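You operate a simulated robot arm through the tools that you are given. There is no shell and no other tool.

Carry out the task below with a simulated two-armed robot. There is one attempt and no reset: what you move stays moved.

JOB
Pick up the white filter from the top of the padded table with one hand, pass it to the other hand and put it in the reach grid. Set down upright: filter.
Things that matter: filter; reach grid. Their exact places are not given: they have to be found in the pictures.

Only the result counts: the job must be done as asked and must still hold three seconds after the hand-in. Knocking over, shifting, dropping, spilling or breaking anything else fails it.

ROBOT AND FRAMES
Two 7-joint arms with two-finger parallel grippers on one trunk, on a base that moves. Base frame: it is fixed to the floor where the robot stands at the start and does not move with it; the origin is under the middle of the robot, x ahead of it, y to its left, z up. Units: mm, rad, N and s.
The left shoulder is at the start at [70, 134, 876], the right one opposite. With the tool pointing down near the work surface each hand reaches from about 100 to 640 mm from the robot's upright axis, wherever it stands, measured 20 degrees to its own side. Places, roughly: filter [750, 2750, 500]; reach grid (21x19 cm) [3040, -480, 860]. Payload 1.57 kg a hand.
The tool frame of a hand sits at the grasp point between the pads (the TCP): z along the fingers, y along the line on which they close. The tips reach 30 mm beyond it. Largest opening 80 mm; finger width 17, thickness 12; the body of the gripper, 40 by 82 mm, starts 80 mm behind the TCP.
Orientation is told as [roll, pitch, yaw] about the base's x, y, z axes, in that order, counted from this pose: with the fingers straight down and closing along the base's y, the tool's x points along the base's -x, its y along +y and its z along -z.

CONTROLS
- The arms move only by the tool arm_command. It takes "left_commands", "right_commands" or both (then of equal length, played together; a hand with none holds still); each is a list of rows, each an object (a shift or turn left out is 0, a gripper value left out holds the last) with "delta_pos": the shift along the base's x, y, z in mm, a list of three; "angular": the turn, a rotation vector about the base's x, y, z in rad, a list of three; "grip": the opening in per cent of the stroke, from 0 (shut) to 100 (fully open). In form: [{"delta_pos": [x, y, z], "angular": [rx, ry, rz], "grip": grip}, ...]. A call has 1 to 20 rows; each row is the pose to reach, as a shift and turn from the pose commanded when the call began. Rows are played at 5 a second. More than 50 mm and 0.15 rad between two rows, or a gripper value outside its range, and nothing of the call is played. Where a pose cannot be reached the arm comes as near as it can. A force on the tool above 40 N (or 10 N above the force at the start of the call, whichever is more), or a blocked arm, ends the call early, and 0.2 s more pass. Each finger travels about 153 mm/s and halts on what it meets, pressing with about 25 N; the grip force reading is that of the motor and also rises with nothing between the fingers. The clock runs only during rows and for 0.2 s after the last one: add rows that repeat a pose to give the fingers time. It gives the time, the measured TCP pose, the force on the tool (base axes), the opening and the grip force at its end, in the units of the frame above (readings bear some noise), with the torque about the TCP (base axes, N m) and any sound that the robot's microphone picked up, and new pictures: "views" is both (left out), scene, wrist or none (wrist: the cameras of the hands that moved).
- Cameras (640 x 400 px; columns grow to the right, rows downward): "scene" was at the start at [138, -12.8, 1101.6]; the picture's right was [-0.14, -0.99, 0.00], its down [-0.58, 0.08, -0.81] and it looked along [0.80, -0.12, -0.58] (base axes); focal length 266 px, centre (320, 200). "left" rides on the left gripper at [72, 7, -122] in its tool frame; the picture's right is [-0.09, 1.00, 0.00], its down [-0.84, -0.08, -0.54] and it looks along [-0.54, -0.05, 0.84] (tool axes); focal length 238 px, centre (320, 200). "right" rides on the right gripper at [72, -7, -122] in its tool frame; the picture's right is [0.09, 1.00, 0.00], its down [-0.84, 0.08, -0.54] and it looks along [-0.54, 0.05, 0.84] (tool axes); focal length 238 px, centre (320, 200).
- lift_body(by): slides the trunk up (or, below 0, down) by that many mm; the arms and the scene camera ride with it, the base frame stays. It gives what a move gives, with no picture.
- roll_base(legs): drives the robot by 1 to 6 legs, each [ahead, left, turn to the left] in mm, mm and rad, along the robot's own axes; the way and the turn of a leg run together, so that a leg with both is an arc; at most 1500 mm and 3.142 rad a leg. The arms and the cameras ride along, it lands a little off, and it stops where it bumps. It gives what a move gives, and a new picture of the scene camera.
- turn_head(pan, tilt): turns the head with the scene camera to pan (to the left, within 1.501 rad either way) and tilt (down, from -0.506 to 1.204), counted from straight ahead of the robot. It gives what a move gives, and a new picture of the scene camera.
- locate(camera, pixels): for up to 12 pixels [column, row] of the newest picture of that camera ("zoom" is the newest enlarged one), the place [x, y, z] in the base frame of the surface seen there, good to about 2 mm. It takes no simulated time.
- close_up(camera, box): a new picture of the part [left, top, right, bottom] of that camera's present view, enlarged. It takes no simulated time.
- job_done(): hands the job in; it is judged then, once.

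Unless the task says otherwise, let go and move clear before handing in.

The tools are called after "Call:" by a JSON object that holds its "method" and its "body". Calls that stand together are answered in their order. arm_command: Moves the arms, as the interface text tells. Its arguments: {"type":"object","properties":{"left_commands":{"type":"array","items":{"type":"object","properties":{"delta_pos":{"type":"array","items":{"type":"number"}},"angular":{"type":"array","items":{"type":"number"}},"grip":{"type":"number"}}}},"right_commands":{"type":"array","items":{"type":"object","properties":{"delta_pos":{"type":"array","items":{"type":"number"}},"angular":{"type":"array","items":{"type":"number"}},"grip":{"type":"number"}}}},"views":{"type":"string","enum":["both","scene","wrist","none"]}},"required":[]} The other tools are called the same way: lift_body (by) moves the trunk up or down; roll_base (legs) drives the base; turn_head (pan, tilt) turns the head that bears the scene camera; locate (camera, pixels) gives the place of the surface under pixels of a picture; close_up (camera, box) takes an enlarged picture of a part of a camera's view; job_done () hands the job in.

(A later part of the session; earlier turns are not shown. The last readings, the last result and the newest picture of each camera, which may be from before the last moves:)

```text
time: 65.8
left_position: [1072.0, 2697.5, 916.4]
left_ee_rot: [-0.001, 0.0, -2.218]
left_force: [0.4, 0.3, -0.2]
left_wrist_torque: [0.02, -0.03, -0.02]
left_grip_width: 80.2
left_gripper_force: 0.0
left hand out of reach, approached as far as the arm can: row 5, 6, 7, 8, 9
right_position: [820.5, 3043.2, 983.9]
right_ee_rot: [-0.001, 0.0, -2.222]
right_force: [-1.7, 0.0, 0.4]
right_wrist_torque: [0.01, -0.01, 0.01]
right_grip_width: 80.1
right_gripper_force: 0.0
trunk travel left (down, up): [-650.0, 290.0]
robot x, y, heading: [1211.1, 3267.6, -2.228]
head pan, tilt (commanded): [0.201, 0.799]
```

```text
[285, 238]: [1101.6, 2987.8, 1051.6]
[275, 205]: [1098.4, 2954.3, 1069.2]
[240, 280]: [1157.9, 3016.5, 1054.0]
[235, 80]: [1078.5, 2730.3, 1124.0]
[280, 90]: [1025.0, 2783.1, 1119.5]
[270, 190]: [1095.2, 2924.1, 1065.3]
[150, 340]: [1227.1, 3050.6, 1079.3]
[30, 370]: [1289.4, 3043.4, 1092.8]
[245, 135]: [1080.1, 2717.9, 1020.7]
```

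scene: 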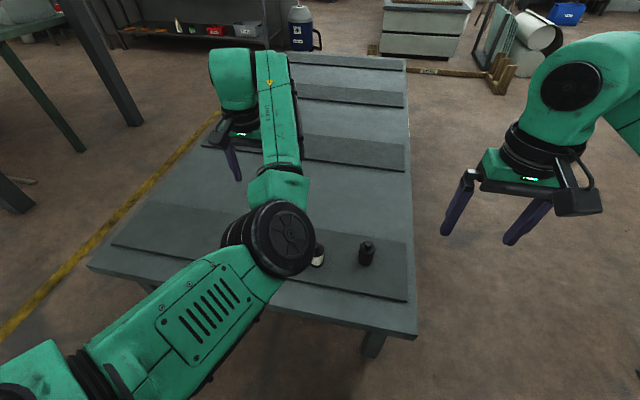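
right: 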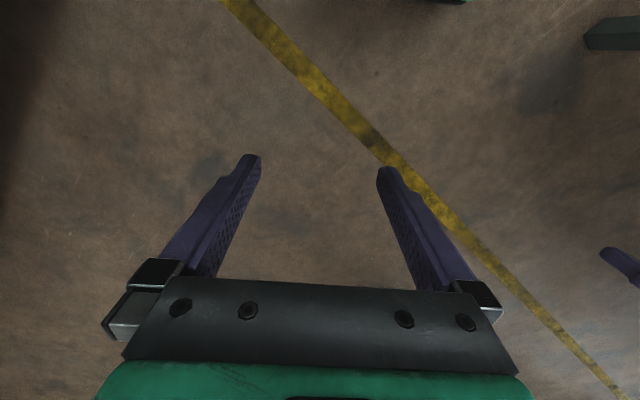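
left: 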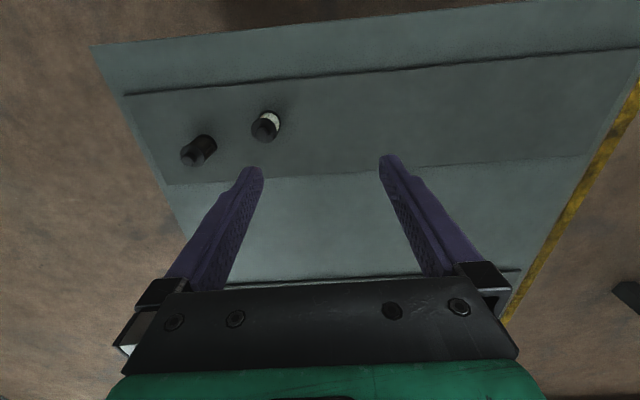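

The elbow lies inside the shoulder–hand line and sits at its limits, so I will stretch the left arm outward to nearly straight, free of everything, and see whether the elbow swings back out.

Call:
{"method": "arm_command", "body": {"left_commands": [{"delta_pos": [-3, -30, -16]}, {"delta_pos": [-6, -60, -33]}, {"delta_pos": [-9, -90, -50]}, {"delta_pos": [-11, -117, -66]}, {"delta_pos": [-11, -117, -66]}], "views": "scene"}}

```text
time: 67.0
left_position: [1066.8, 2626.4, 875.6]
left_ee_rot: [-0.004, -0.002, -2.218]
left_force: [-0.1, -0.3, -0.4]
left_wrist_torque: [0.03, 0.0, -0.02]
left_grip_width: 80.1
left_gripper_force: 0.1
left hand out of reach, approached as far as the arm can: row 3, 4, 5
right_position: [820.3, 3042.9, 983.2]
right_ee_rot: [0.001, 0.001, -2.224]
right_force: [0.6, 0.0, 0.3]
right_wrist_torque: [0.0, -0.01, -0.04]
right_grip_width: 80.0
right_gripper_force: 0.1
trunk travel left (down, up): [-650.0, 290.0]
robot x, y, heading: [1207.9, 3270.9, -2.224]
head pan, tilt (commanded): [0.201, 0.799]
```

scene: 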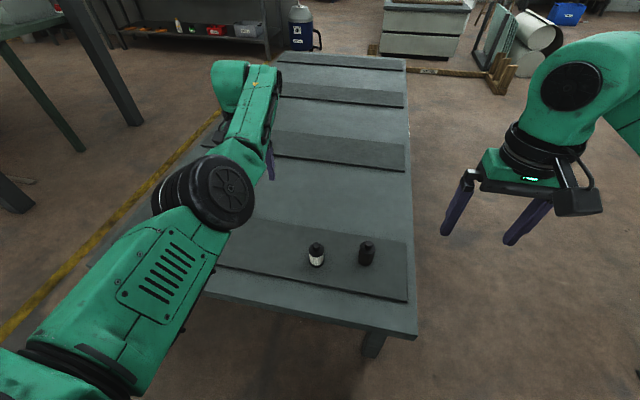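

The arm is now nearly straight at (230,190). I swing the hand inward to the right at this height, well above the filters, to leave the elbow on the outside.

Call:
{"method": "arm_command", "body": {"left_commands": [{"delta_pos": [-32, 24, 0]}, {"delta_pos": [-64, 48, 0]}, {"delta_pos": [-96, 73, 0]}, {"delta_pos": [-128, 98, 0]}, {"delta_pos": [-160, 122, 0]}, {"delta_pos": [-191, 146, 0]}, {"delta_pos": [-191, 146, 0]}], "views": "scene"}}

```text
time: 68.6
left_position: [874.2, 2775.1, 876.3]
left_ee_rot: [-0.006, -0.001, -2.232]
left_force: [0.7, -0.5, -0.5]
left_wrist_torque: [0.02, 0.01, 0.0]
left_grip_width: 80.0
left_gripper_force: 0.0
right_position: [819.1, 3044.7, 981.9]
right_ee_rot: [0.002, 0.001, -2.222]
right_force: [-0.5, -0.4, -0.3]
right_wrist_torque: [0.0, -0.02, 0.03]
right_grip_width: 80.3
right_gripper_force: 0.1
trunk travel left (down, up): [-650.0, 290.0]
robot x, y, heading: [1210.0, 3271.5, -2.223]
head pan, tilt (commanded): [0.201, 0.799]
```

scene: 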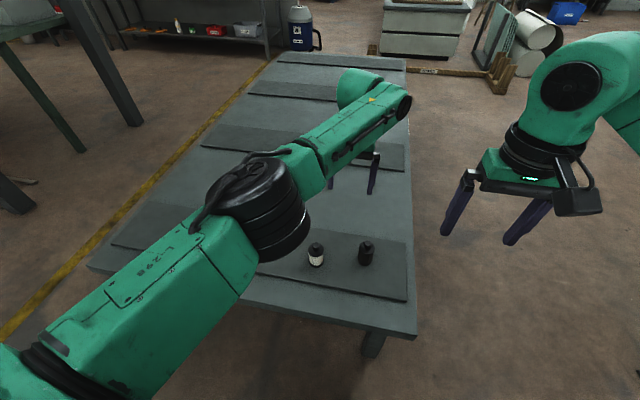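

The elbow is back on the outside as at the start, with the hand at (360,160) vertical. I lower the trunk by 100 mm, then tilt the hand forward-down while holding it well forward and above the filters.

Call:
{"method": "lift_body", "body": {"by": -100}}

Call:
{"method": "arm_command", "body": {"left_commands": [{"delta_pos": [16.5, -12.6, -5], "angular": [-0.109, 0.083, 0]}, {"delta_pos": [33, -25.3, -10], "angular": [-0.218, 0.166, 0]}, {"delta_pos": [49.7, -38, -15], "angular": [-0.327, 0.249, 0]}, {"delta_pos": [66.3, -50.6, -20], "angular": [-0.436, 0.3325, 0]}, {"delta_pos": [82.9, -63.2, -25], "angular": [-0.545, 0.4156, 0]}, {"delta_pos": [99.4, -75.9, -30], "angular": [-0.6545, 0.4988, 0]}, {"delta_pos": [116, -88.5, -36], "angular": [-0.7636, 0.5819, 0]}, {"delta_pos": [116, -88.5, -36], "angular": [-0.7636, 0.5819, 0]}]}}

```text
time: 69.9
left_position: [876.9, 2773.3, 777.5]
left_ee_rot: [-0.003, -0.001, -2.237]
left_force: [-0.9, 0.5, -0.2]
left_wrist_torque: [-0.03, -0.02, -0.01]
left_grip_width: 79.7
left_gripper_force: 0.1
right_position: [820.8, 3042.3, 883.3]
right_ee_rot: [0.0, -0.001, -2.224]
right_force: [0.5, -0.5, -0.7]
right_wrist_torque: [-0.04, 0.0, 0.0]
right_grip_width: 79.9
right_gripper_force: 0.0
trunk travel left (down, up): [-550.0, 390.0]
robot x, y, heading: [1203.6, 3267.5, -2.224]
head pan, tilt (commanded): [0.201, 0.799]
```

```text
time: 71.7
left_position: [993.8, 2685.4, 740.1]
left_ee_rot: [0.019, -0.965, -2.247]
left_force: [-0.3, -0.4, -0.5]
left_wrist_torque: [0.01, 0.0, 0.06]
left_grip_width: 80.2
left_gripper_force: 0.0
left hand out of reach, approached as far as the arm can: row 1
right_position: [820.3, 3042.3, 883.5]
right_ee_rot: [0.0, 0.001, -2.225]
right_force: [-0.3, -1.0, 0.9]
right_wrist_torque: [0.02, 0.0, 0.0]
right_grip_width: 79.9
right_gripper_force: 0.0
trunk travel left (down, up): [-550.0, 390.0]
robot x, y, heading: [1208.8, 3272.2, -2.227]
head pan, tilt (commanded): [0.201, 0.799]
```

scene: 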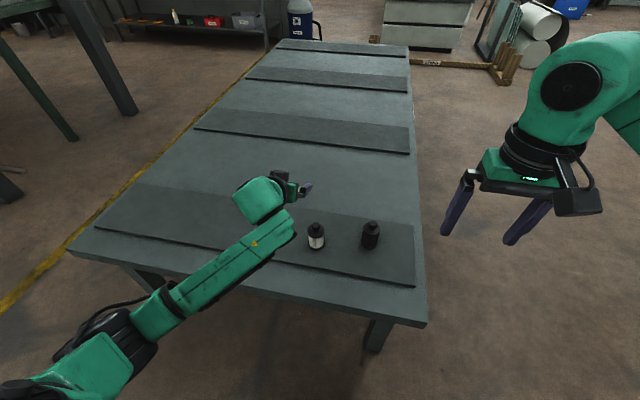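
left: 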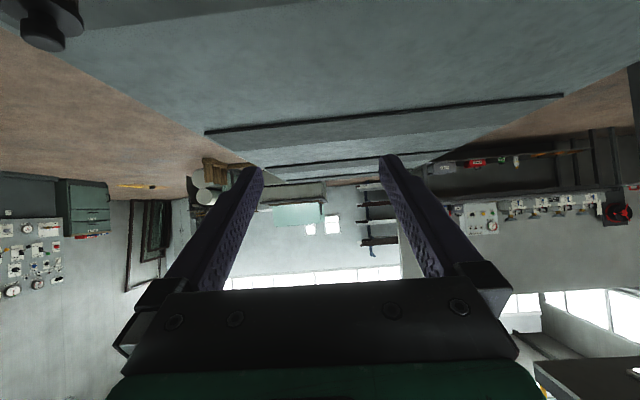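

The tilt is now reached (pitch −0.965) with the elbow out to the left, and nothing touched. I move the hand back and down to 110 mm behind the filter along the finger direction.

Call:
{"method": "arm_command", "body": {"left_commands": [{"delta_pos": [1.6, 27, -22]}, {"delta_pos": [3.2, 54, -45]}, {"delta_pos": [4.7, 81, -68]}, {"delta_pos": [6.3, 107.6, -90]}, {"delta_pos": [6.3, 107.6, -118]}, {"delta_pos": [6.3, 107.6, -144.4]}, {"delta_pos": [6.3, 107.6, -144.4]}]}}

```text
time: 73.3
left_position: [998.4, 2792.4, 594.3]
left_ee_rot: [0.016, -0.961, -2.244]
left_force: [-0.8, -0.5, 0.8]
left_wrist_torque: [0.03, 0.01, 0.0]
left_grip_width: 79.9
left_gripper_force: 0.0
right_position: [821.1, 3042.3, 884.2]
right_ee_rot: [0.0, 0.001, -2.224]
right_force: [0.0, 0.2, -0.6]
right_wrist_torque: [0.01, 0.0, -0.02]
right_grip_width: 80.0
right_gripper_force: 0.0
trunk travel left (down, up): [-550.0, 390.0]
robot x, y, heading: [1208.4, 3269.8, -2.224]
head pan, tilt (commanded): [0.201, 0.799]
```

scene: 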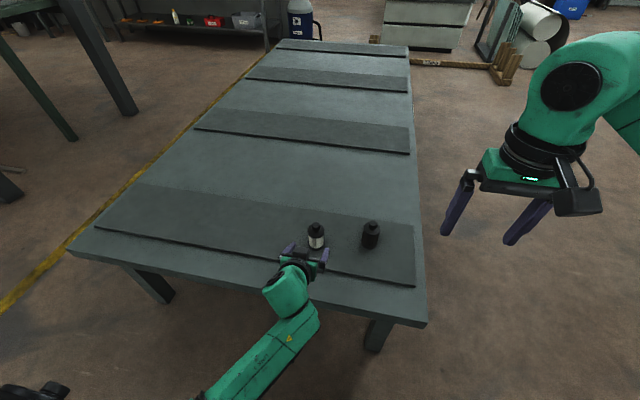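
left: 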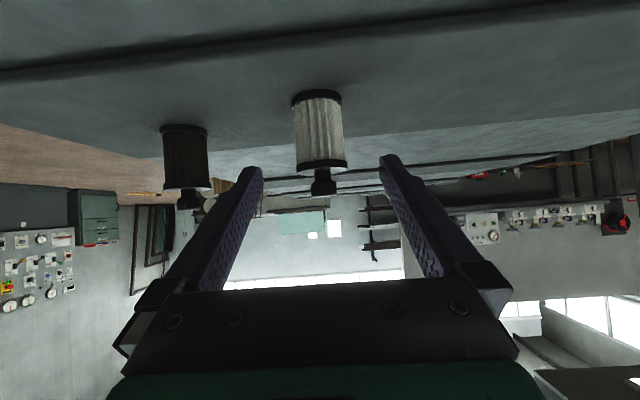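

The wrist picture (upside down) shows the filter at (320,130), centred between the fingertips at (250,175) and (390,160). I verify the place with the wrist camera.

Call:
{"method": "locate", "body": {"camera": "left", "pixels": [[318, 100], [320, 130], [297, 130], [342, 130], [322, 165], [323, 188]]}}

Call:
{"method": "close_up", "body": {"camera": "scene", "box": [256, 205, 384, 285]}}

```text
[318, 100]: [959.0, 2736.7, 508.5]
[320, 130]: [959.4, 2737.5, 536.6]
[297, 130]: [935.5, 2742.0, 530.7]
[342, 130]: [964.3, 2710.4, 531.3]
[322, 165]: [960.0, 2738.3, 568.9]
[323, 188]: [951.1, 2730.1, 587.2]
```

```text
5.00 times, centred on (320, 245) of scene
```

zoom: 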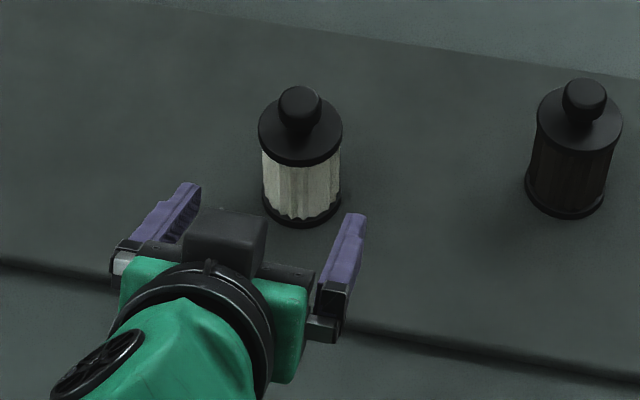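

The filter axis is about 108 mm ahead along the finger direction and only ~2 mm off-centre. I approach along the fingers slowly.

Call:
{"method": "arm_command", "body": {"left_commands": [{"delta_pos": [-9, -11.8, -10.3]}, {"delta_pos": [-18, -23.6, -20.7]}, {"delta_pos": [-27, -35.4, -31]}, {"delta_pos": [-36, -47.1, -41.3]}, {"delta_pos": [-45, -58.9, -51.7]}, {"delta_pos": [-53.9, -70.7, -62]}, {"delta_pos": [-53.9, -70.7, -62]}]}}

Call:
{"method": "close_up", "body": {"camera": "scene", "box": [256, 205, 384, 285]}}

```text
time: 74.9
left_position: [944.3, 2722.1, 533.1]
left_ee_rot: [0.015, -0.963, -2.246]
left_force: [-0.5, 1.1, -0.4]
left_wrist_torque: [0.01, 0.03, -0.02]
left_grip_width: 80.3
left_gripper_force: 0.0
right_position: [819.5, 3042.4, 883.2]
right_ee_rot: [0.0, 0.0, -2.225]
right_force: [0.4, 0.6, 0.4]
right_wrist_torque: [0.02, -0.01, -0.02]
right_grip_width: 80.0
right_gripper_force: 0.1
trunk travel left (down, up): [-550.0, 390.0]
robot x, y, heading: [1208.8, 3269.7, -2.225]
head pan, tilt (commanded): [0.201, 0.799]
```

scene: 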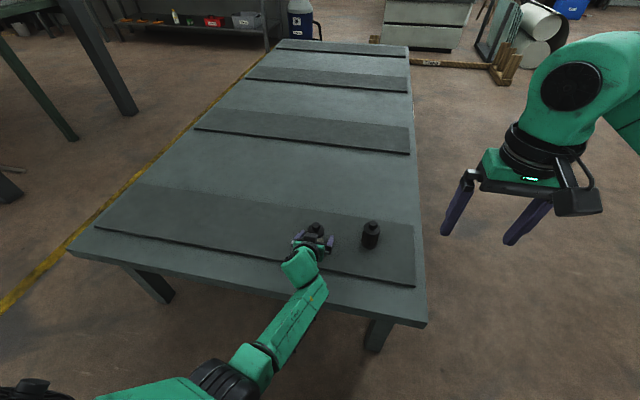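
left: 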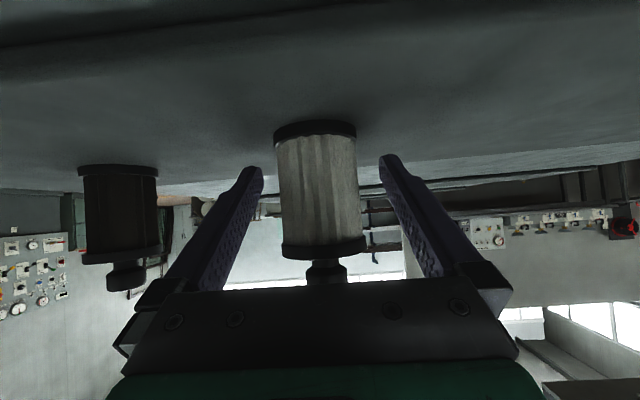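

```text
5.00 times, centred on (320, 245) of scene
```

zoom: 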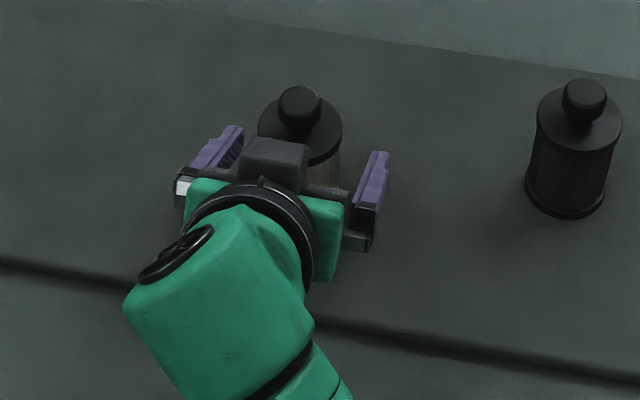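

The filter's body sits between the fingers (wrist picture, (318,190)) with the readings free of force. I close the left gripper.

Call:
{"method": "arm_command", "body": {"left_commands": [{"grip": 40}, {"grip": 0}, {"grip": 0}, {"grip": 0}, {"grip": 0}], "views": "wrist"}}

```text
time: 76.1
left_position: [943.8, 2723.5, 534.6]
left_ee_rot: [0.018, -0.962, -2.246]
left_force: [-0.7, 0.2, 0.2]
left_wrist_torque: [0.02, 0.04, 0.0]
left_grip_width: 46.9
left_gripper_force: 25.1
right_position: [821.3, 3042.5, 883.8]
right_ee_rot: [0.0, -0.001, -2.223]
right_force: [0.7, -1.5, 0.1]
right_wrist_torque: [-0.01, -0.02, 0.0]
right_grip_width: 80.0
right_gripper_force: 0.0
trunk travel left (down, up): [-550.0, 390.0]
robot x, y, heading: [1203.8, 3269.0, -2.227]
head pan, tilt (commanded): [0.201, 0.799]
```

left: 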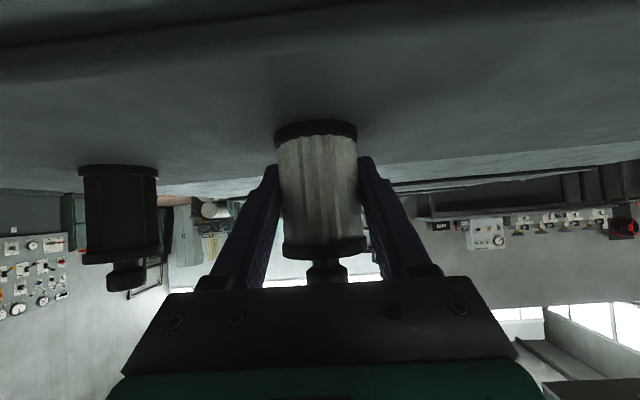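

The grip closed on the filter at 46.9 mm with 25 N. I lift it straight up.

Call:
{"method": "arm_command", "body": {"left_commands": [{"delta_pos": [0, 0, 8], "grip": 0}, {"delta_pos": [0, 0, 20], "grip": 0}, {"delta_pos": [0, 0, 40], "grip": 0}, {"delta_pos": [0, 0, 65], "grip": 0}, {"delta_pos": [0, 0, 90], "grip": 0}, {"delta_pos": [0, 0, 115], "grip": 0}, {"delta_pos": [0, 0, 130], "grip": 0}, {"delta_pos": [0, 0, 130], "grip": 0}]}}

```text
time: 77.9
left_position: [945.1, 2722.2, 663.0]
left_ee_rot: [0.017, -0.961, -2.246]
left_force: [0.5, -0.6, -0.8]
left_wrist_torque: [0.01, -0.01, 0.0]
left_grip_width: 46.9
left_gripper_force: 24.5
right_position: [820.8, 3042.1, 883.4]
right_ee_rot: [0.0, 0.0, -2.224]
right_force: [-0.1, 0.1, -0.4]
right_wrist_torque: [-0.02, -0.02, 0.01]
right_grip_width: 80.1
right_gripper_force: 0.2
trunk travel left (down, up): [-550.0, 390.0]
robot x, y, heading: [1211.0, 3269.1, -2.224]
head pan, tilt (commanded): [0.201, 0.799]
```

scene: 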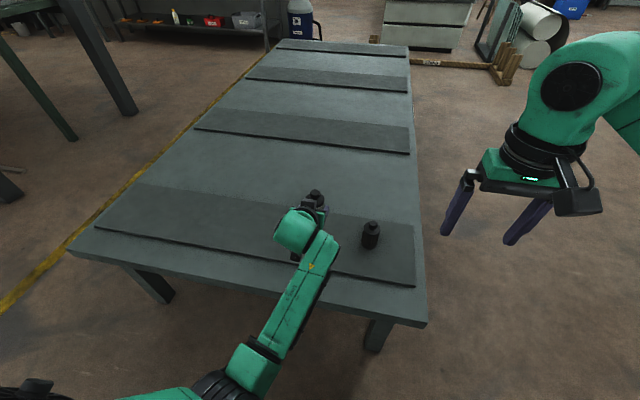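
left: 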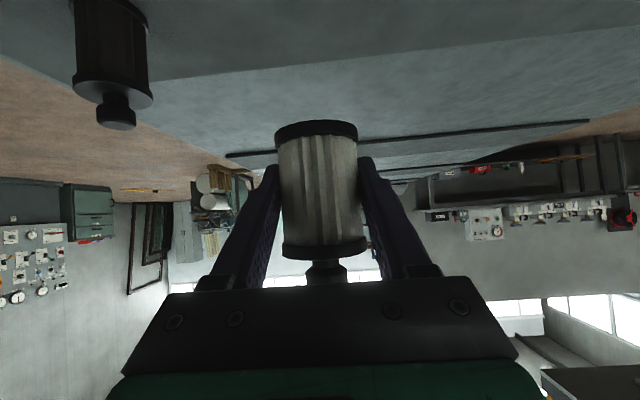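

The filter hangs securely in the left hand (46.9 mm, 24.5 N). I bring it to the middle in front of me at z 700 for the handover.

Call:
{"method": "arm_command", "body": {"left_commands": [{"delta_pos": [-5, 20, 7]}, {"delta_pos": [-10, 41, 15]}, {"delta_pos": [-16, 61, 22]}, {"delta_pos": [-21, 82, 30]}, {"delta_pos": [-26.1, 101.8, 37]}, {"delta_pos": [-26.1, 101.8, 37]}], "views": "scene"}}

Call:
{"method": "close_up", "body": {"camera": "scene", "box": [240, 165, 400, 265]}}

```text
time: 79.1
left_position: [955.9, 2787.7, 682.9]
left_ee_rot: [0.289, -0.95, -2.464]
left_force: [0.5, -0.1, -2.1]
left_wrist_torque: [0.0, 0.04, -0.04]
left_grip_width: 46.8
left_gripper_force: 24.7
right_position: [820.3, 3043.4, 883.5]
right_ee_rot: [0.0, -0.003, -2.223]
right_force: [0.3, 0.4, 1.2]
right_wrist_torque: [0.04, 0.0, 0.03]
right_grip_width: 80.1
right_gripper_force: 0.1
trunk travel left (down, up): [-550.0, 390.0]
robot x, y, heading: [1210.8, 3271.4, -2.224]
head pan, tilt (commanded): [0.201, 0.799]
stopped in row 6 (left hand): the arm was blocked; the commanded pose is now the measured one
```

scene: 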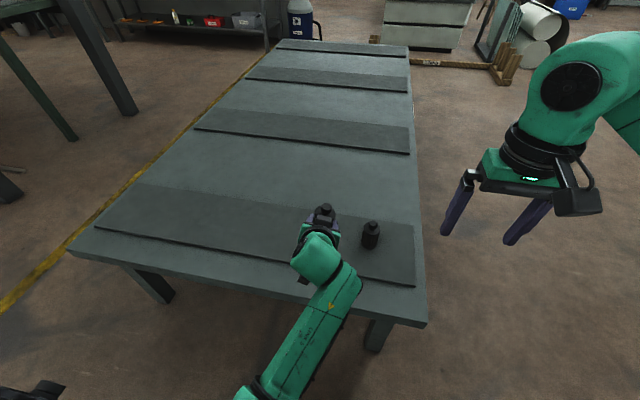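

```text
4.00 times, centred on (320, 215) of scene
```

zoom: 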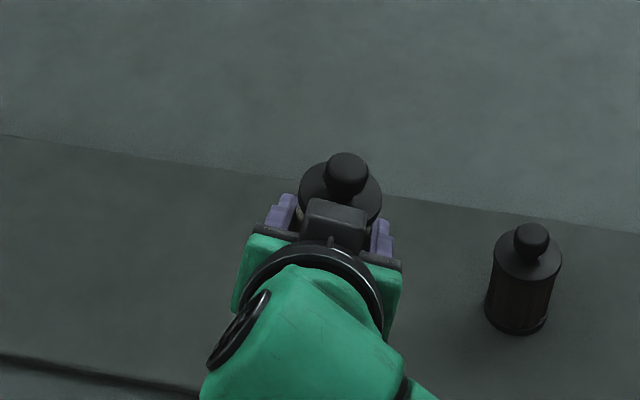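

The left arm hit a joint limit while coming inward and the hand rolled by about 9° (roll 0.289), still holding the filter. I return it outward to the upright pose first; then I will turn the hand to point inward, which relieves the wrist.

Call:
{"method": "arm_command", "body": {"left_commands": [{"delta_pos": [0.6, -19, 0], "angular": [0.026, 0.03, -0.001]}, {"delta_pos": [1.3, -38, 0], "angular": [0.051, 0.059, -0.002]}, {"delta_pos": [2, -57, 0], "angular": [0.077, 0.089, -0.003]}, {"delta_pos": [2.6, -75.9, 0], "angular": [0.103, 0.119, -0.004]}, {"delta_pos": [2.6, -75.9, 0], "angular": [0.103, 0.119, -0.004]}], "views": "scene"}}

```text
time: 80.3
left_position: [956.7, 2712.7, 685.4]
left_ee_rot: [0.012, -0.964, -2.242]
left_force: [0.1, -1.2, -0.7]
left_wrist_torque: [0.02, -0.02, -0.05]
left_grip_width: 46.7
left_gripper_force: 25.0
right_position: [819.7, 3042.7, 883.0]
right_ee_rot: [0.0, 0.0, -2.223]
right_force: [0.1, 0.6, -0.7]
right_wrist_torque: [0.0, 0.03, 0.01]
right_grip_width: 79.9
right_gripper_force: 0.1
trunk travel left (down, up): [-550.0, 390.0]
robot x, y, heading: [1206.4, 3269.5, -2.225]
head pan, tilt (commanded): [0.201, 0.799]
```

scene: 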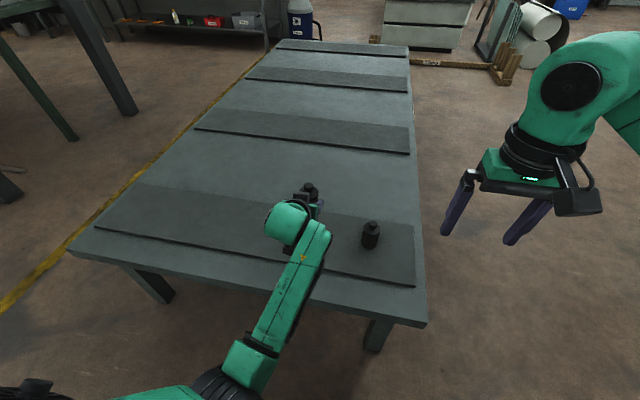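

The filter is upright again (roll 0.012). I raise the trunk by 100 mm and turn the left hand about the vertical to point inward, keeping the filter upright.

Call:
{"method": "lift_body", "body": {"by": 100}}

Call:
{"method": "arm_command", "body": {"left_commands": [{"delta_pos": [0, 0, -20], "angular": [0, 0, -0.1]}, {"delta_pos": [0, 0, -40], "angular": [0, 0, -0.2]}, {"delta_pos": [0, 0, -60], "angular": [0, 0, -0.3]}, {"delta_pos": [0, 0, -80], "angular": [0, 0, -0.4]}, {"delta_pos": [0, 0, -95], "angular": [0, 0, -0.5]}, {"delta_pos": [0, 0, -95], "angular": [0, 0, -0.5]}], "views": "scene"}}

```text
time: 81.6
left_position: [957.5, 2712.5, 784.1]
left_ee_rot: [0.013, -0.963, -2.242]
left_force: [0.6, -0.5, -0.4]
left_wrist_torque: [-0.01, 0.01, -0.01]
left_grip_width: 47.0
left_gripper_force: 24.7
right_position: [820.9, 3043.8, 982.5]
right_ee_rot: [0.0, -0.001, -2.223]
right_force: [0.8, 0.9, -0.3]
right_wrist_torque: [0.01, 0.02, -0.03]
right_grip_width: 80.0
right_gripper_force: 0.0
trunk travel left (down, up): [-650.0, 290.0]
robot x, y, heading: [1210.5, 3270.3, -2.222]
head pan, tilt (commanded): [0.201, 0.799]
```

```text
time: 83.0
left_position: [957.2, 2713.6, 689.7]
left_ee_rot: [0.013, -0.965, -2.744]
left_force: [0.4, -0.3, -1.5]
left_wrist_torque: [-0.01, 0.0, -0.03]
left_grip_width: 46.7
left_gripper_force: 25.7
right_position: [820.2, 3041.8, 984.3]
right_ee_rot: [0.002, -0.001, -2.221]
right_force: [0.9, 1.0, -0.7]
right_wrist_torque: [-0.01, 0.03, -0.02]
right_grip_width: 79.8
right_gripper_force: 0.1
trunk travel left (down, up): [-650.0, 290.0]
robot x, y, heading: [1209.0, 3270.9, -2.223]
head pan, tilt (commanded): [0.201, 0.799]
```

scene: 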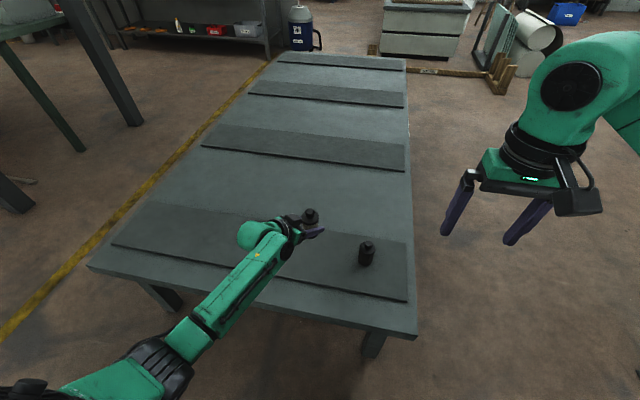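

The hand now points inward (yaw −2.744) with the filter upright and no limit reached. I bring it toward the middle.

Call:
{"method": "arm_command", "body": {"left_commands": [{"delta_pos": [-6, 18, 0]}, {"delta_pos": [-12, 35.5, 0]}, {"delta_pos": [-18, 53, 0]}, {"delta_pos": [-24, 71, 0]}, {"delta_pos": [-30.4, 88.7, 0]}, {"delta_pos": [-30.4, 88.7, 0]}], "views": "scene"}}

```text
time: 84.4
left_position: [927.8, 2800.3, 689.9]
left_ee_rot: [0.011, -0.964, -2.741]
left_force: [-0.6, 0.2, -1.3]
left_wrist_torque: [0.01, -0.02, 0.0]
left_grip_width: 46.5
left_gripper_force: 25.2
right_position: [820.6, 3041.0, 982.5]
right_ee_rot: [-0.002, 0.0, -2.224]
right_force: [0.7, -0.6, 0.5]
right_wrist_torque: [0.01, 0.0, 0.01]
right_grip_width: 80.0
right_gripper_force: 0.2
trunk travel left (down, up): [-650.0, 290.0]
robot x, y, heading: [1208.8, 3268.9, -2.224]
head pan, tilt (commanded): [0.201, 0.799]
```

scene: 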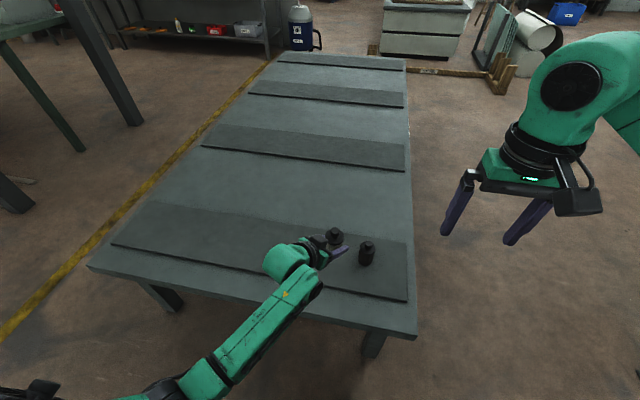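

The left hand holds the filter near the middle with no limits hit. I enlarge the scene view to measure the knob for the right hand.

Call:
{"method": "close_up", "body": {"camera": "scene", "box": [272, 205, 400, 285]}}

```text
5.00 times, centred on (336, 245) of scene
```

zoom: 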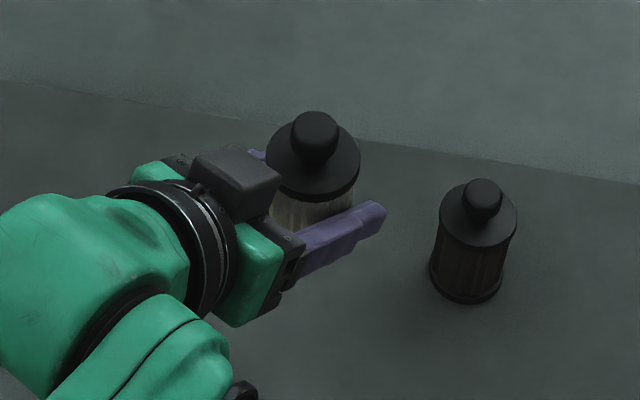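

Call:
{"method": "locate", "body": {"camera": "zoom", "pixels": [[316, 120], [316, 135], [300, 132], [332, 132], [275, 155], [352, 160], [316, 185], [240, 165], [225, 155], [270, 185], [316, 112]]}}

```text
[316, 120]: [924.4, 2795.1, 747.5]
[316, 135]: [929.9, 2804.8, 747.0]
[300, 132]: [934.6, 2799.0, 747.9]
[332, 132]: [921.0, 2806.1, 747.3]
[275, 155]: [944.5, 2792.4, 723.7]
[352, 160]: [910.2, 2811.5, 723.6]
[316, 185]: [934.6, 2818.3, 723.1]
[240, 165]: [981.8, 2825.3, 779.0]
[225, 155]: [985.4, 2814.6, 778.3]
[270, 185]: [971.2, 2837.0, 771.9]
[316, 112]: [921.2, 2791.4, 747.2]
```

The knob's centre is at [927.5, 2801.3], top z 747.5, and the cap face reads z≈723.5 all round, so the filter is upright. I bring the vertical right hand over it at a safe height, half opened.

Call:
{"method": "arm_command", "body": {"right_commands": [{"delta_pos": [18, -40, 0], "grip": 62}, {"delta_pos": [36, -80, 0], "grip": 62}, {"delta_pos": [54, -120, 0], "grip": 62}, {"delta_pos": [71, -160, 0], "grip": 62}, {"delta_pos": [89, -200, 0], "grip": 62}, {"delta_pos": [106.9, -239.7, 0], "grip": 62}, {"delta_pos": [106.9, -239.7, -40], "grip": 62}, {"delta_pos": [106.9, -239.7, -80], "grip": 62}, {"delta_pos": [106.9, -239.7, -110], "grip": 62}, {"delta_pos": [106.9, -239.7, -110], "grip": 62}]}}

```text
time: 86.6
left_position: [927.5, 2800.6, 689.6]
left_ee_rot: [0.012, -0.967, -2.74]
left_force: [-0.6, 0.5, 0.2]
left_wrist_torque: [-0.01, -0.02, 0.0]
left_grip_width: 46.8
left_gripper_force: 25.2
right_position: [927.4, 2801.9, 872.3]
right_ee_rot: [0.0, 0.0, -2.224]
right_force: [0.4, -0.7, 0.2]
right_wrist_torque: [-0.02, 0.01, 0.07]
right_grip_width: 49.4
right_gripper_force: 0.0
right hand out of reach, approached as far as the arm can: row 6, 7
trunk travel left (down, up): [-650.0, 290.0]
robot x, y, heading: [1207.2, 3270.4, -2.221]
head pan, tilt (commanded): [0.201, 0.799]
```

scene: 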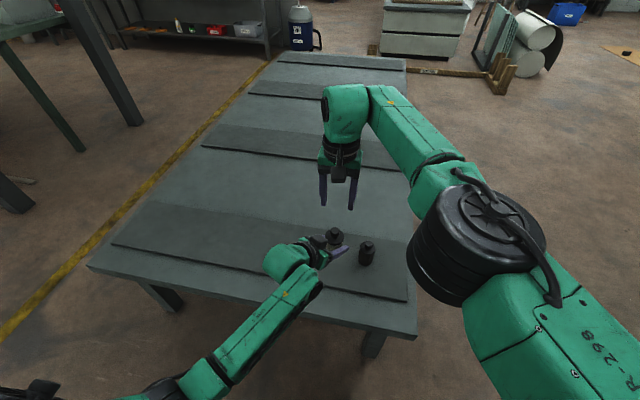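
right: 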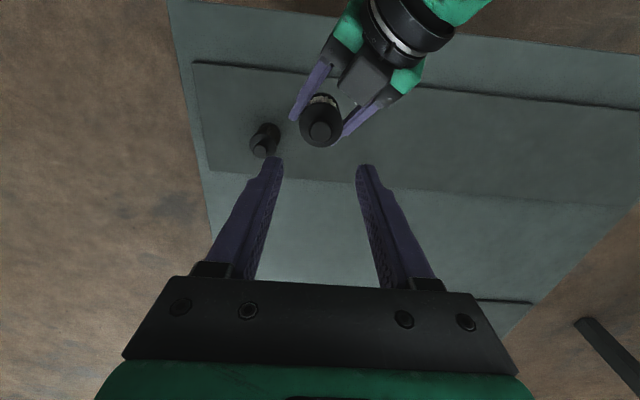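

The right hand is straight above the knob; in its picture the knob (321,128) is midway between the fingertips at (278,160) and (365,168). I descend to just above the knob and check.

Call:
{"method": "arm_command", "body": {"right_commands": [{"delta_pos": [0, 0, -25], "grip": 62}, {"delta_pos": [0, 0, -50], "grip": 62}, {"delta_pos": [0, 0, -72], "grip": 62}, {"delta_pos": [0, 0, -72], "grip": 62}]}}

Call:
{"method": "close_up", "body": {"camera": "right", "box": [224, 50, 416, 170]}}

Call:
{"method": "close_up", "body": {"camera": "scene", "box": [256, 185, 416, 285]}}

```text
time: 87.6
left_position: [927.9, 2801.4, 690.1]
left_ee_rot: [0.012, -0.965, -2.74]
left_force: [-0.1, 0.3, -1.8]
left_wrist_torque: [0.02, 0.01, -0.02]
left_grip_width: 46.9
left_gripper_force: 25.2
right_position: [932.4, 2806.7, 810.1]
right_ee_rot: [0.001, 0.0, -2.223]
right_force: [0.0, 0.0, 1.3]
right_wrist_torque: [0.01, 0.0, -0.02]
right_grip_width: 49.7
right_gripper_force: 0.0
right hand out of reach, approached as far as the arm can: row 2, 3, 4
trunk travel left (down, up): [-650.0, 290.0]
robot x, y, heading: [1208.1, 3269.0, -2.222]
head pan, tilt (commanded): [0.201, 0.799]
```

scene: 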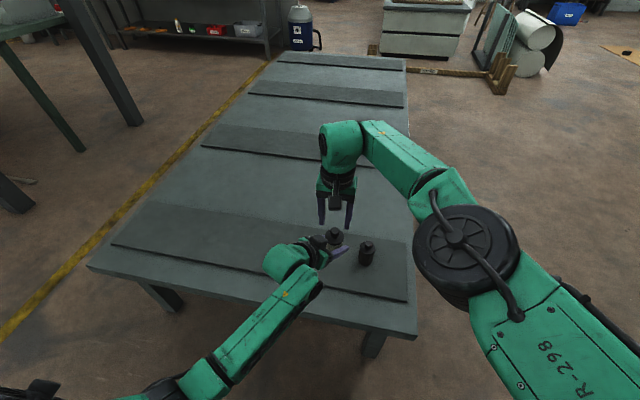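
right: 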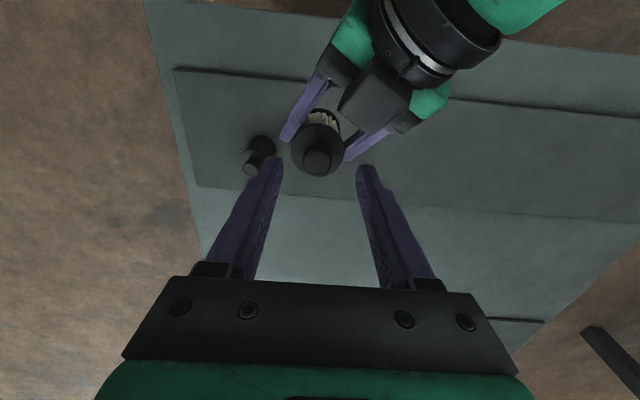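

```text
3.33 times, centred on (320, 110) of right
```

zoom: 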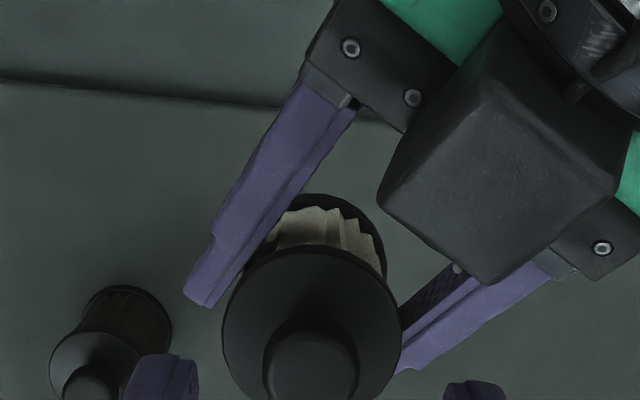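

```text
4.00 times, centred on (336, 235) of scene
```

zoom: 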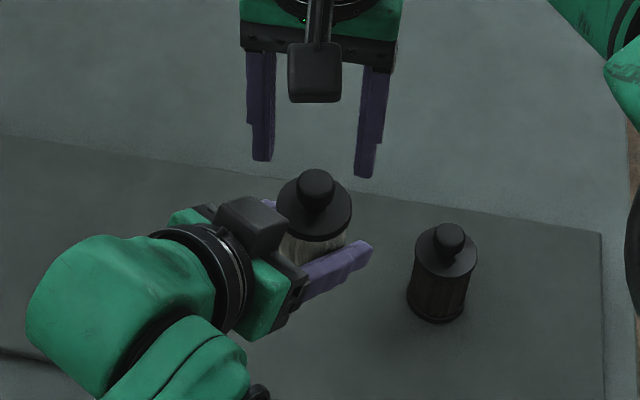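

The right arm is at the end of its reach here (5 mm short, 10 mm high). I lift it, and bring both hands about 50 mm nearer to me.

Call:
{"method": "arm_command", "body": {"left_commands": [{"delta_pos": [0, 0, 0]}, {"delta_pos": [0, 0, 0]}, {"delta_pos": [0.4, 13, 0]}, {"delta_pos": [0.8, 27, 0]}, {"delta_pos": [1.2, 40, 0]}, {"delta_pos": [1.5, 53, 0]}, {"delta_pos": [1.5, 53, 0]}], "right_commands": [{"delta_pos": [0, 0, 30], "grip": 62}, {"delta_pos": [0, 0, 60], "grip": 62}, {"delta_pos": [-1, 12, 65], "grip": 62}, {"delta_pos": [-2, 24, 65], "grip": 62}, {"delta_pos": [-3, 36, 65], "grip": 62}, {"delta_pos": [-3.4, 47.6, 65], "grip": 62}, {"delta_pos": [-3.4, 47.6, 65], "grip": 62}], "views": "scene"}}

Call:
{"method": "close_up", "body": {"camera": "scene", "box": [256, 185, 416, 285]}}

```text
time: 89.2
left_position: [929.4, 2853.5, 689.3]
left_ee_rot: [0.01, -0.963, -2.741]
left_force: [0.5, -0.4, -1.4]
left_wrist_torque: [0.01, 0.01, -0.01]
left_grip_width: 46.7
left_gripper_force: 24.8
right_position: [931.3, 2854.6, 876.0]
right_ee_rot: [0.0, 0.0, -2.224]
right_force: [0.4, 0.3, -0.8]
right_wrist_torque: [0.02, 0.0, 0.03]
right_grip_width: 49.4
right_gripper_force: 0.1
trunk travel left (down, up): [-650.0, 290.0]
robot x, y, heading: [1204.9, 3271.8, -2.226]
head pan, tilt (commanded): [0.201, 0.799]
```

scene: 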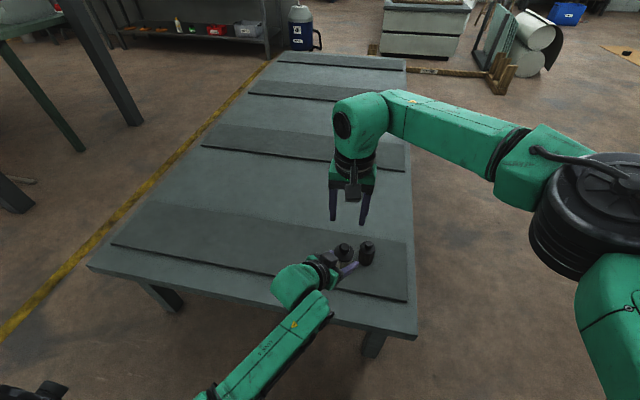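

```text
4.00 times, centred on (336, 235) of scene
```

zoom: 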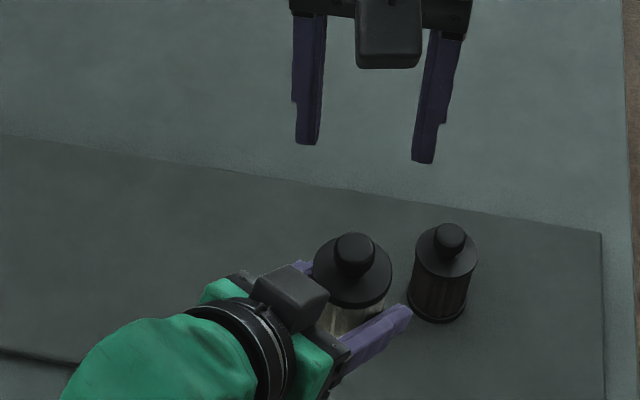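

Both hands moved without limits; I measure the knob again at zoom (354,250) and the cap around it.

Call:
{"method": "locate", "body": {"camera": "zoom", "pixels": [[354, 240], [354, 250], [342, 248], [367, 248], [322, 268], [385, 270], [354, 295], [290, 285]]}}

Call:
{"method": "locate", "body": {"camera": "right", "pixels": [[320, 130]]}}

```text
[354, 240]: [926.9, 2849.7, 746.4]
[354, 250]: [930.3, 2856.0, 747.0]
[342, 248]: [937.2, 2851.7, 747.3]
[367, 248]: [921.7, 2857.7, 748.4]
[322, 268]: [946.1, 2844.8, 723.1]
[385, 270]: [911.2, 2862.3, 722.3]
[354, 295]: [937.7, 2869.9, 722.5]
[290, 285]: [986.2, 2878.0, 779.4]
```

```text
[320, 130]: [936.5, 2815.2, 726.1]
```

The knob's centre is [929.4, 2854.3], top z 747, cap z 722.5. The right hand is straight above it; I lower it until the fingertips are just above the cap.

Call:
{"method": "arm_command", "body": {"right_commands": [{"delta_pos": [-1, 0, -30], "grip": 62}, {"delta_pos": [-1, 0, -60], "grip": 62}, {"delta_pos": [-1, 0, -85], "grip": 62}, {"delta_pos": [-1, 0, -100], "grip": 62}, {"delta_pos": [-1, 0, -112], "grip": 62}, {"delta_pos": [-1, 0, -119], "grip": 62}, {"delta_pos": [-1, 0, -119], "grip": 62}]}}

Call:
{"method": "close_up", "body": {"camera": "scene", "box": [280, 200, 408, 280]}}

```text
time: 90.8
left_position: [929.5, 2853.6, 689.5]
left_ee_rot: [0.014, -0.965, -2.741]
left_force: [-0.4, 0.7, -0.2]
left_wrist_torque: [-0.01, 0.0, -0.03]
left_grip_width: 46.9
left_gripper_force: 25.4
right_position: [928.3, 2854.3, 758.5]
right_ee_rot: [0.0, 0.0, -2.224]
right_force: [-0.1, 1.0, 0.7]
right_wrist_torque: [0.02, 0.02, 0.02]
right_grip_width: 49.6
right_gripper_force: 0.0
trunk travel left (down, up): [-650.0, 290.0]
robot x, y, heading: [1208.2, 3271.5, -2.22]
head pan, tilt (commanded): [0.201, 0.799]
```

scene: 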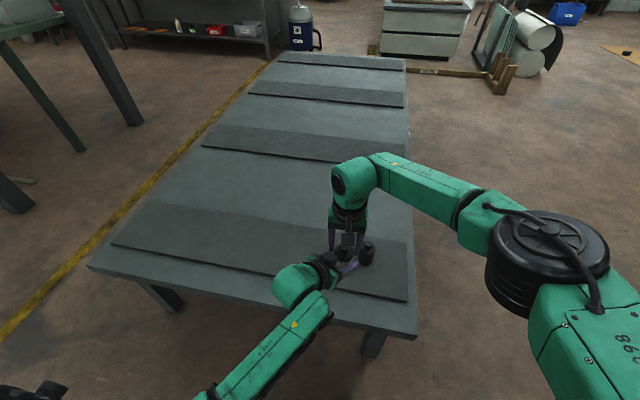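
right: 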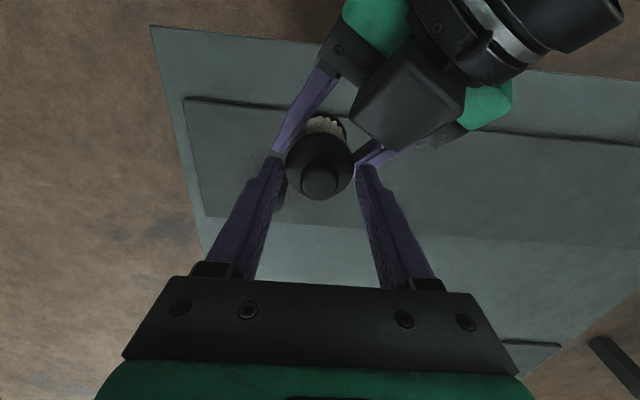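

```text
5.00 times, centred on (344, 240) of scene
```

zoom: 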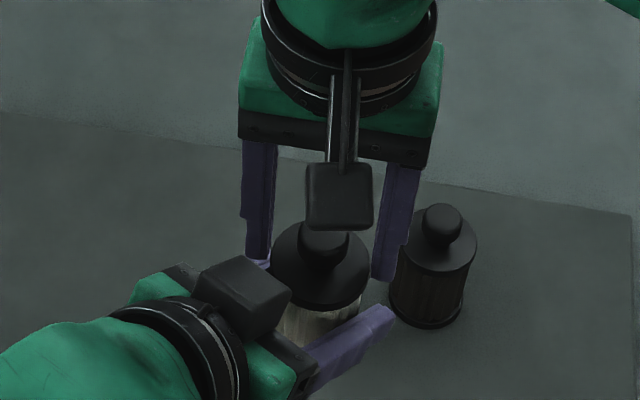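

The fingertips are at z≈728, straddling the knob at (320,180) in the right picture, centred. I lower 2 mm more and close the right gripper on the knob.

Call:
{"method": "arm_command", "body": {"right_commands": [{"delta_pos": [0.5, 0, -2], "grip": 62}, {"delta_pos": [0.5, 0, -2], "grip": 45}, {"delta_pos": [0.5, 0, -2], "grip": 20}, {"delta_pos": [0.5, 0, -2], "grip": 0}, {"delta_pos": [0.5, 0, -2], "grip": 0}, {"delta_pos": [0.5, 0, -2], "grip": 0}]}}

Call:
{"method": "close_up", "body": {"camera": "scene", "box": [280, 200, 408, 280]}}

```text
time: 92.2
left_position: [928.2, 2853.5, 690.5]
left_ee_rot: [0.012, -0.963, -2.74]
left_force: [4.8, -2.9, -2.2]
left_wrist_torque: [0.37, 0.41, 0.18]
left_grip_width: 46.7
left_gripper_force: 24.3
right_position: [929.2, 2855.2, 754.1]
right_ee_rot: [0.0, 0.001, -2.224]
right_force: [-3.8, 3.5, 1.2]
right_wrist_torque: [-0.19, -0.12, -0.13]
right_grip_width: 23.3
right_gripper_force: 24.9
trunk travel left (down, up): [-650.0, 290.0]
robot x, y, heading: [1206.9, 3271.8, -2.226]
head pan, tilt (commanded): [0.201, 0.799]
```

scene: 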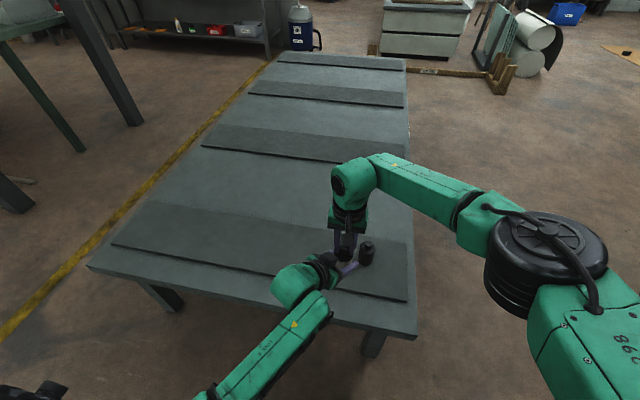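
right: 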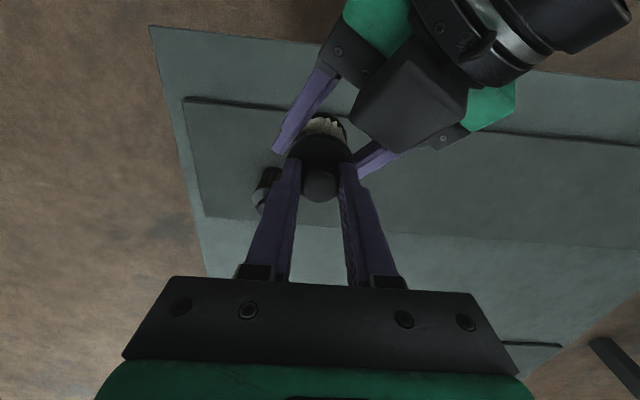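

```text
5.00 times, centred on (344, 240) of scene
```

zoom: 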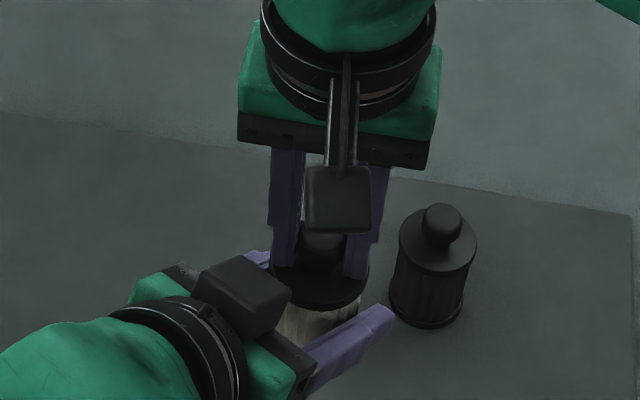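

The right hand holds the knob at 23.3 mm with 25 N. I now open the left gripper while both hands stay still.

Call:
{"method": "arm_command", "body": {"left_commands": [{"grip": 70}, {"grip": 85}, {"grip": 100}, {"grip": 100}, {"grip": 100}], "right_commands": [{"grip": 0}, {"grip": 0}, {"grip": 0}, {"grip": 0}, {"grip": 0}]}}

Call:
{"method": "close_up", "body": {"camera": "scene", "box": [280, 200, 408, 280]}}

```text
time: 93.4
left_position: [931.2, 2853.3, 689.6]
left_ee_rot: [0.012, -0.965, -2.742]
left_force: [-0.4, -0.1, 1.0]
left_wrist_torque: [-0.02, 0.03, 0.0]
left_grip_width: 80.2
left_gripper_force: 0.0
right_position: [928.8, 2854.4, 756.0]
right_ee_rot: [-0.001, 0.0, -2.224]
right_force: [0.8, -0.3, -0.3]
right_wrist_torque: [-0.06, -0.01, 0.02]
right_grip_width: 22.1
right_gripper_force: 24.9
trunk travel left (down, up): [-650.0, 290.0]
robot x, y, heading: [1211.1, 3270.8, -2.226]
head pan, tilt (commanded): [0.201, 0.799]
```

scene: 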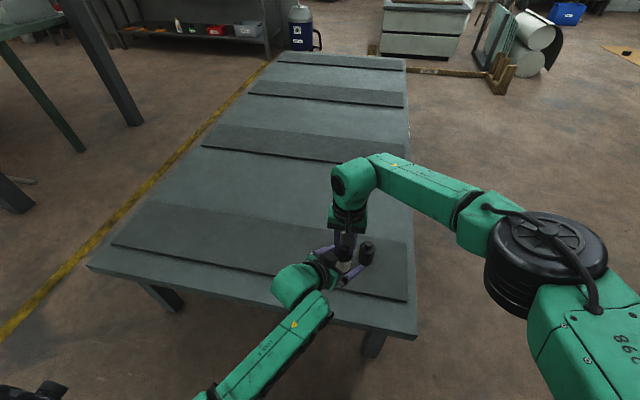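
right: 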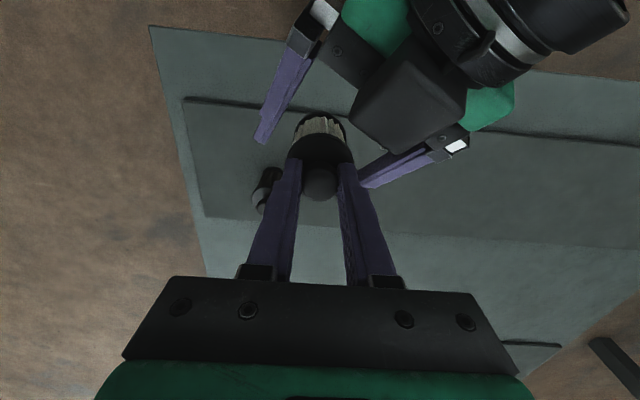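
left: 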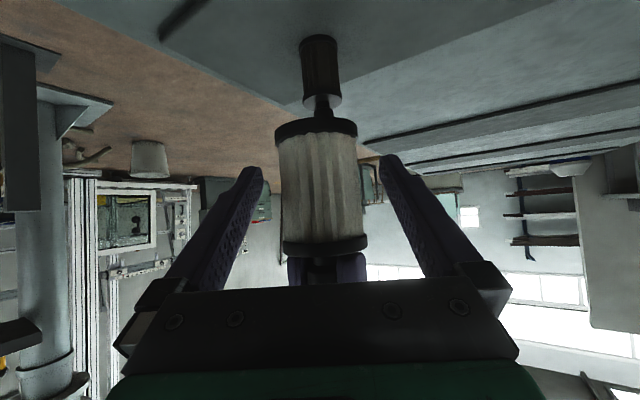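

```text
5.00 times, centred on (344, 240) of scene
```

zoom: 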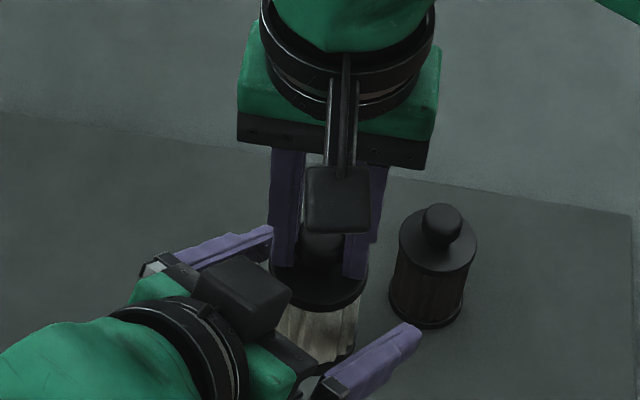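

The left fingers are open and the filter hangs from the right hand (22.1 mm, 24.9 N), free of the left pads. I raise the right hand straight up out of the left gripper.

Call:
{"method": "arm_command", "body": {"right_commands": [{"delta_pos": [0, 0, 10], "grip": 0}, {"delta_pos": [0, 0, 30], "grip": 0}, {"delta_pos": [0, 0, 55], "grip": 0}, {"delta_pos": [0, 0, 80], "grip": 0}, {"delta_pos": [0, 0, 105], "grip": 0}, {"delta_pos": [0, 0, 130], "grip": 0}, {"delta_pos": [0, 0, 145], "grip": 0}, {"delta_pos": [0, 0, 145], "grip": 0}]}}

Call:
{"method": "close_up", "body": {"camera": "scene", "box": [256, 165, 416, 265]}}

```text
time: 95.2
left_position: [929.1, 2853.5, 689.5]
left_ee_rot: [0.012, -0.963, -2.739]
left_force: [-0.4, 0.0, 0.5]
left_wrist_torque: [-0.02, -0.03, -0.01]
left_grip_width: 80.1
left_gripper_force: 0.1
right_position: [929.1, 2853.0, 901.0]
right_ee_rot: [0.001, 0.0, -2.222]
right_force: [-0.2, 0.8, -0.5]
right_wrist_torque: [0.01, 0.01, -0.02]
right_grip_width: 22.6
right_gripper_force: 24.9
trunk travel left (down, up): [-650.0, 290.0]
robot x, y, heading: [1209.9, 3272.0, -2.225]
head pan, tilt (commanded): [0.201, 0.799]
```

scene: 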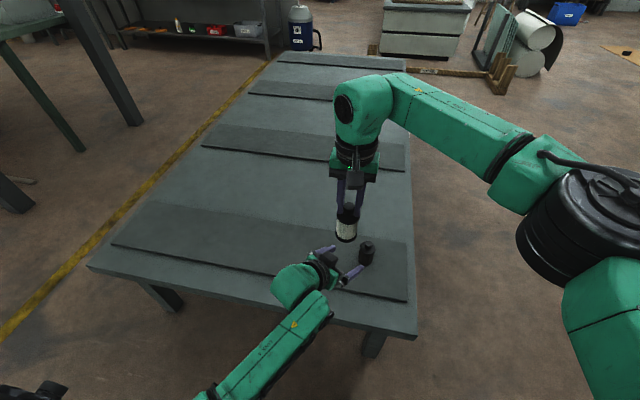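
right: 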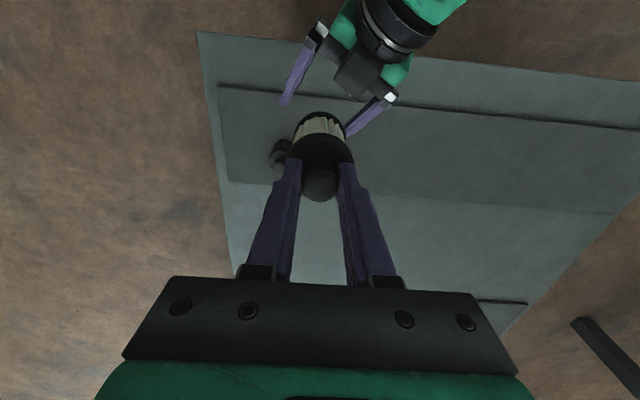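

```text
4.00 times, centred on (336, 215) of scene
```

zoom: 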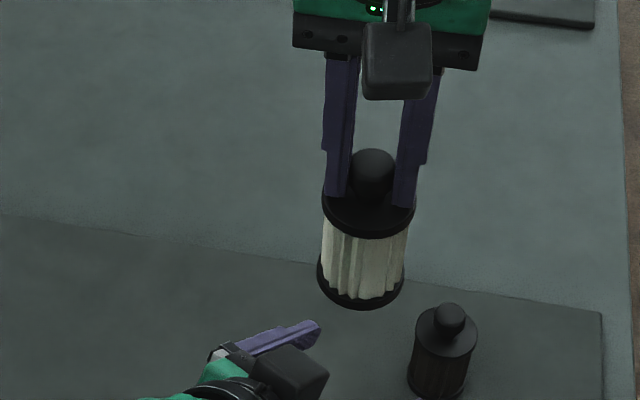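

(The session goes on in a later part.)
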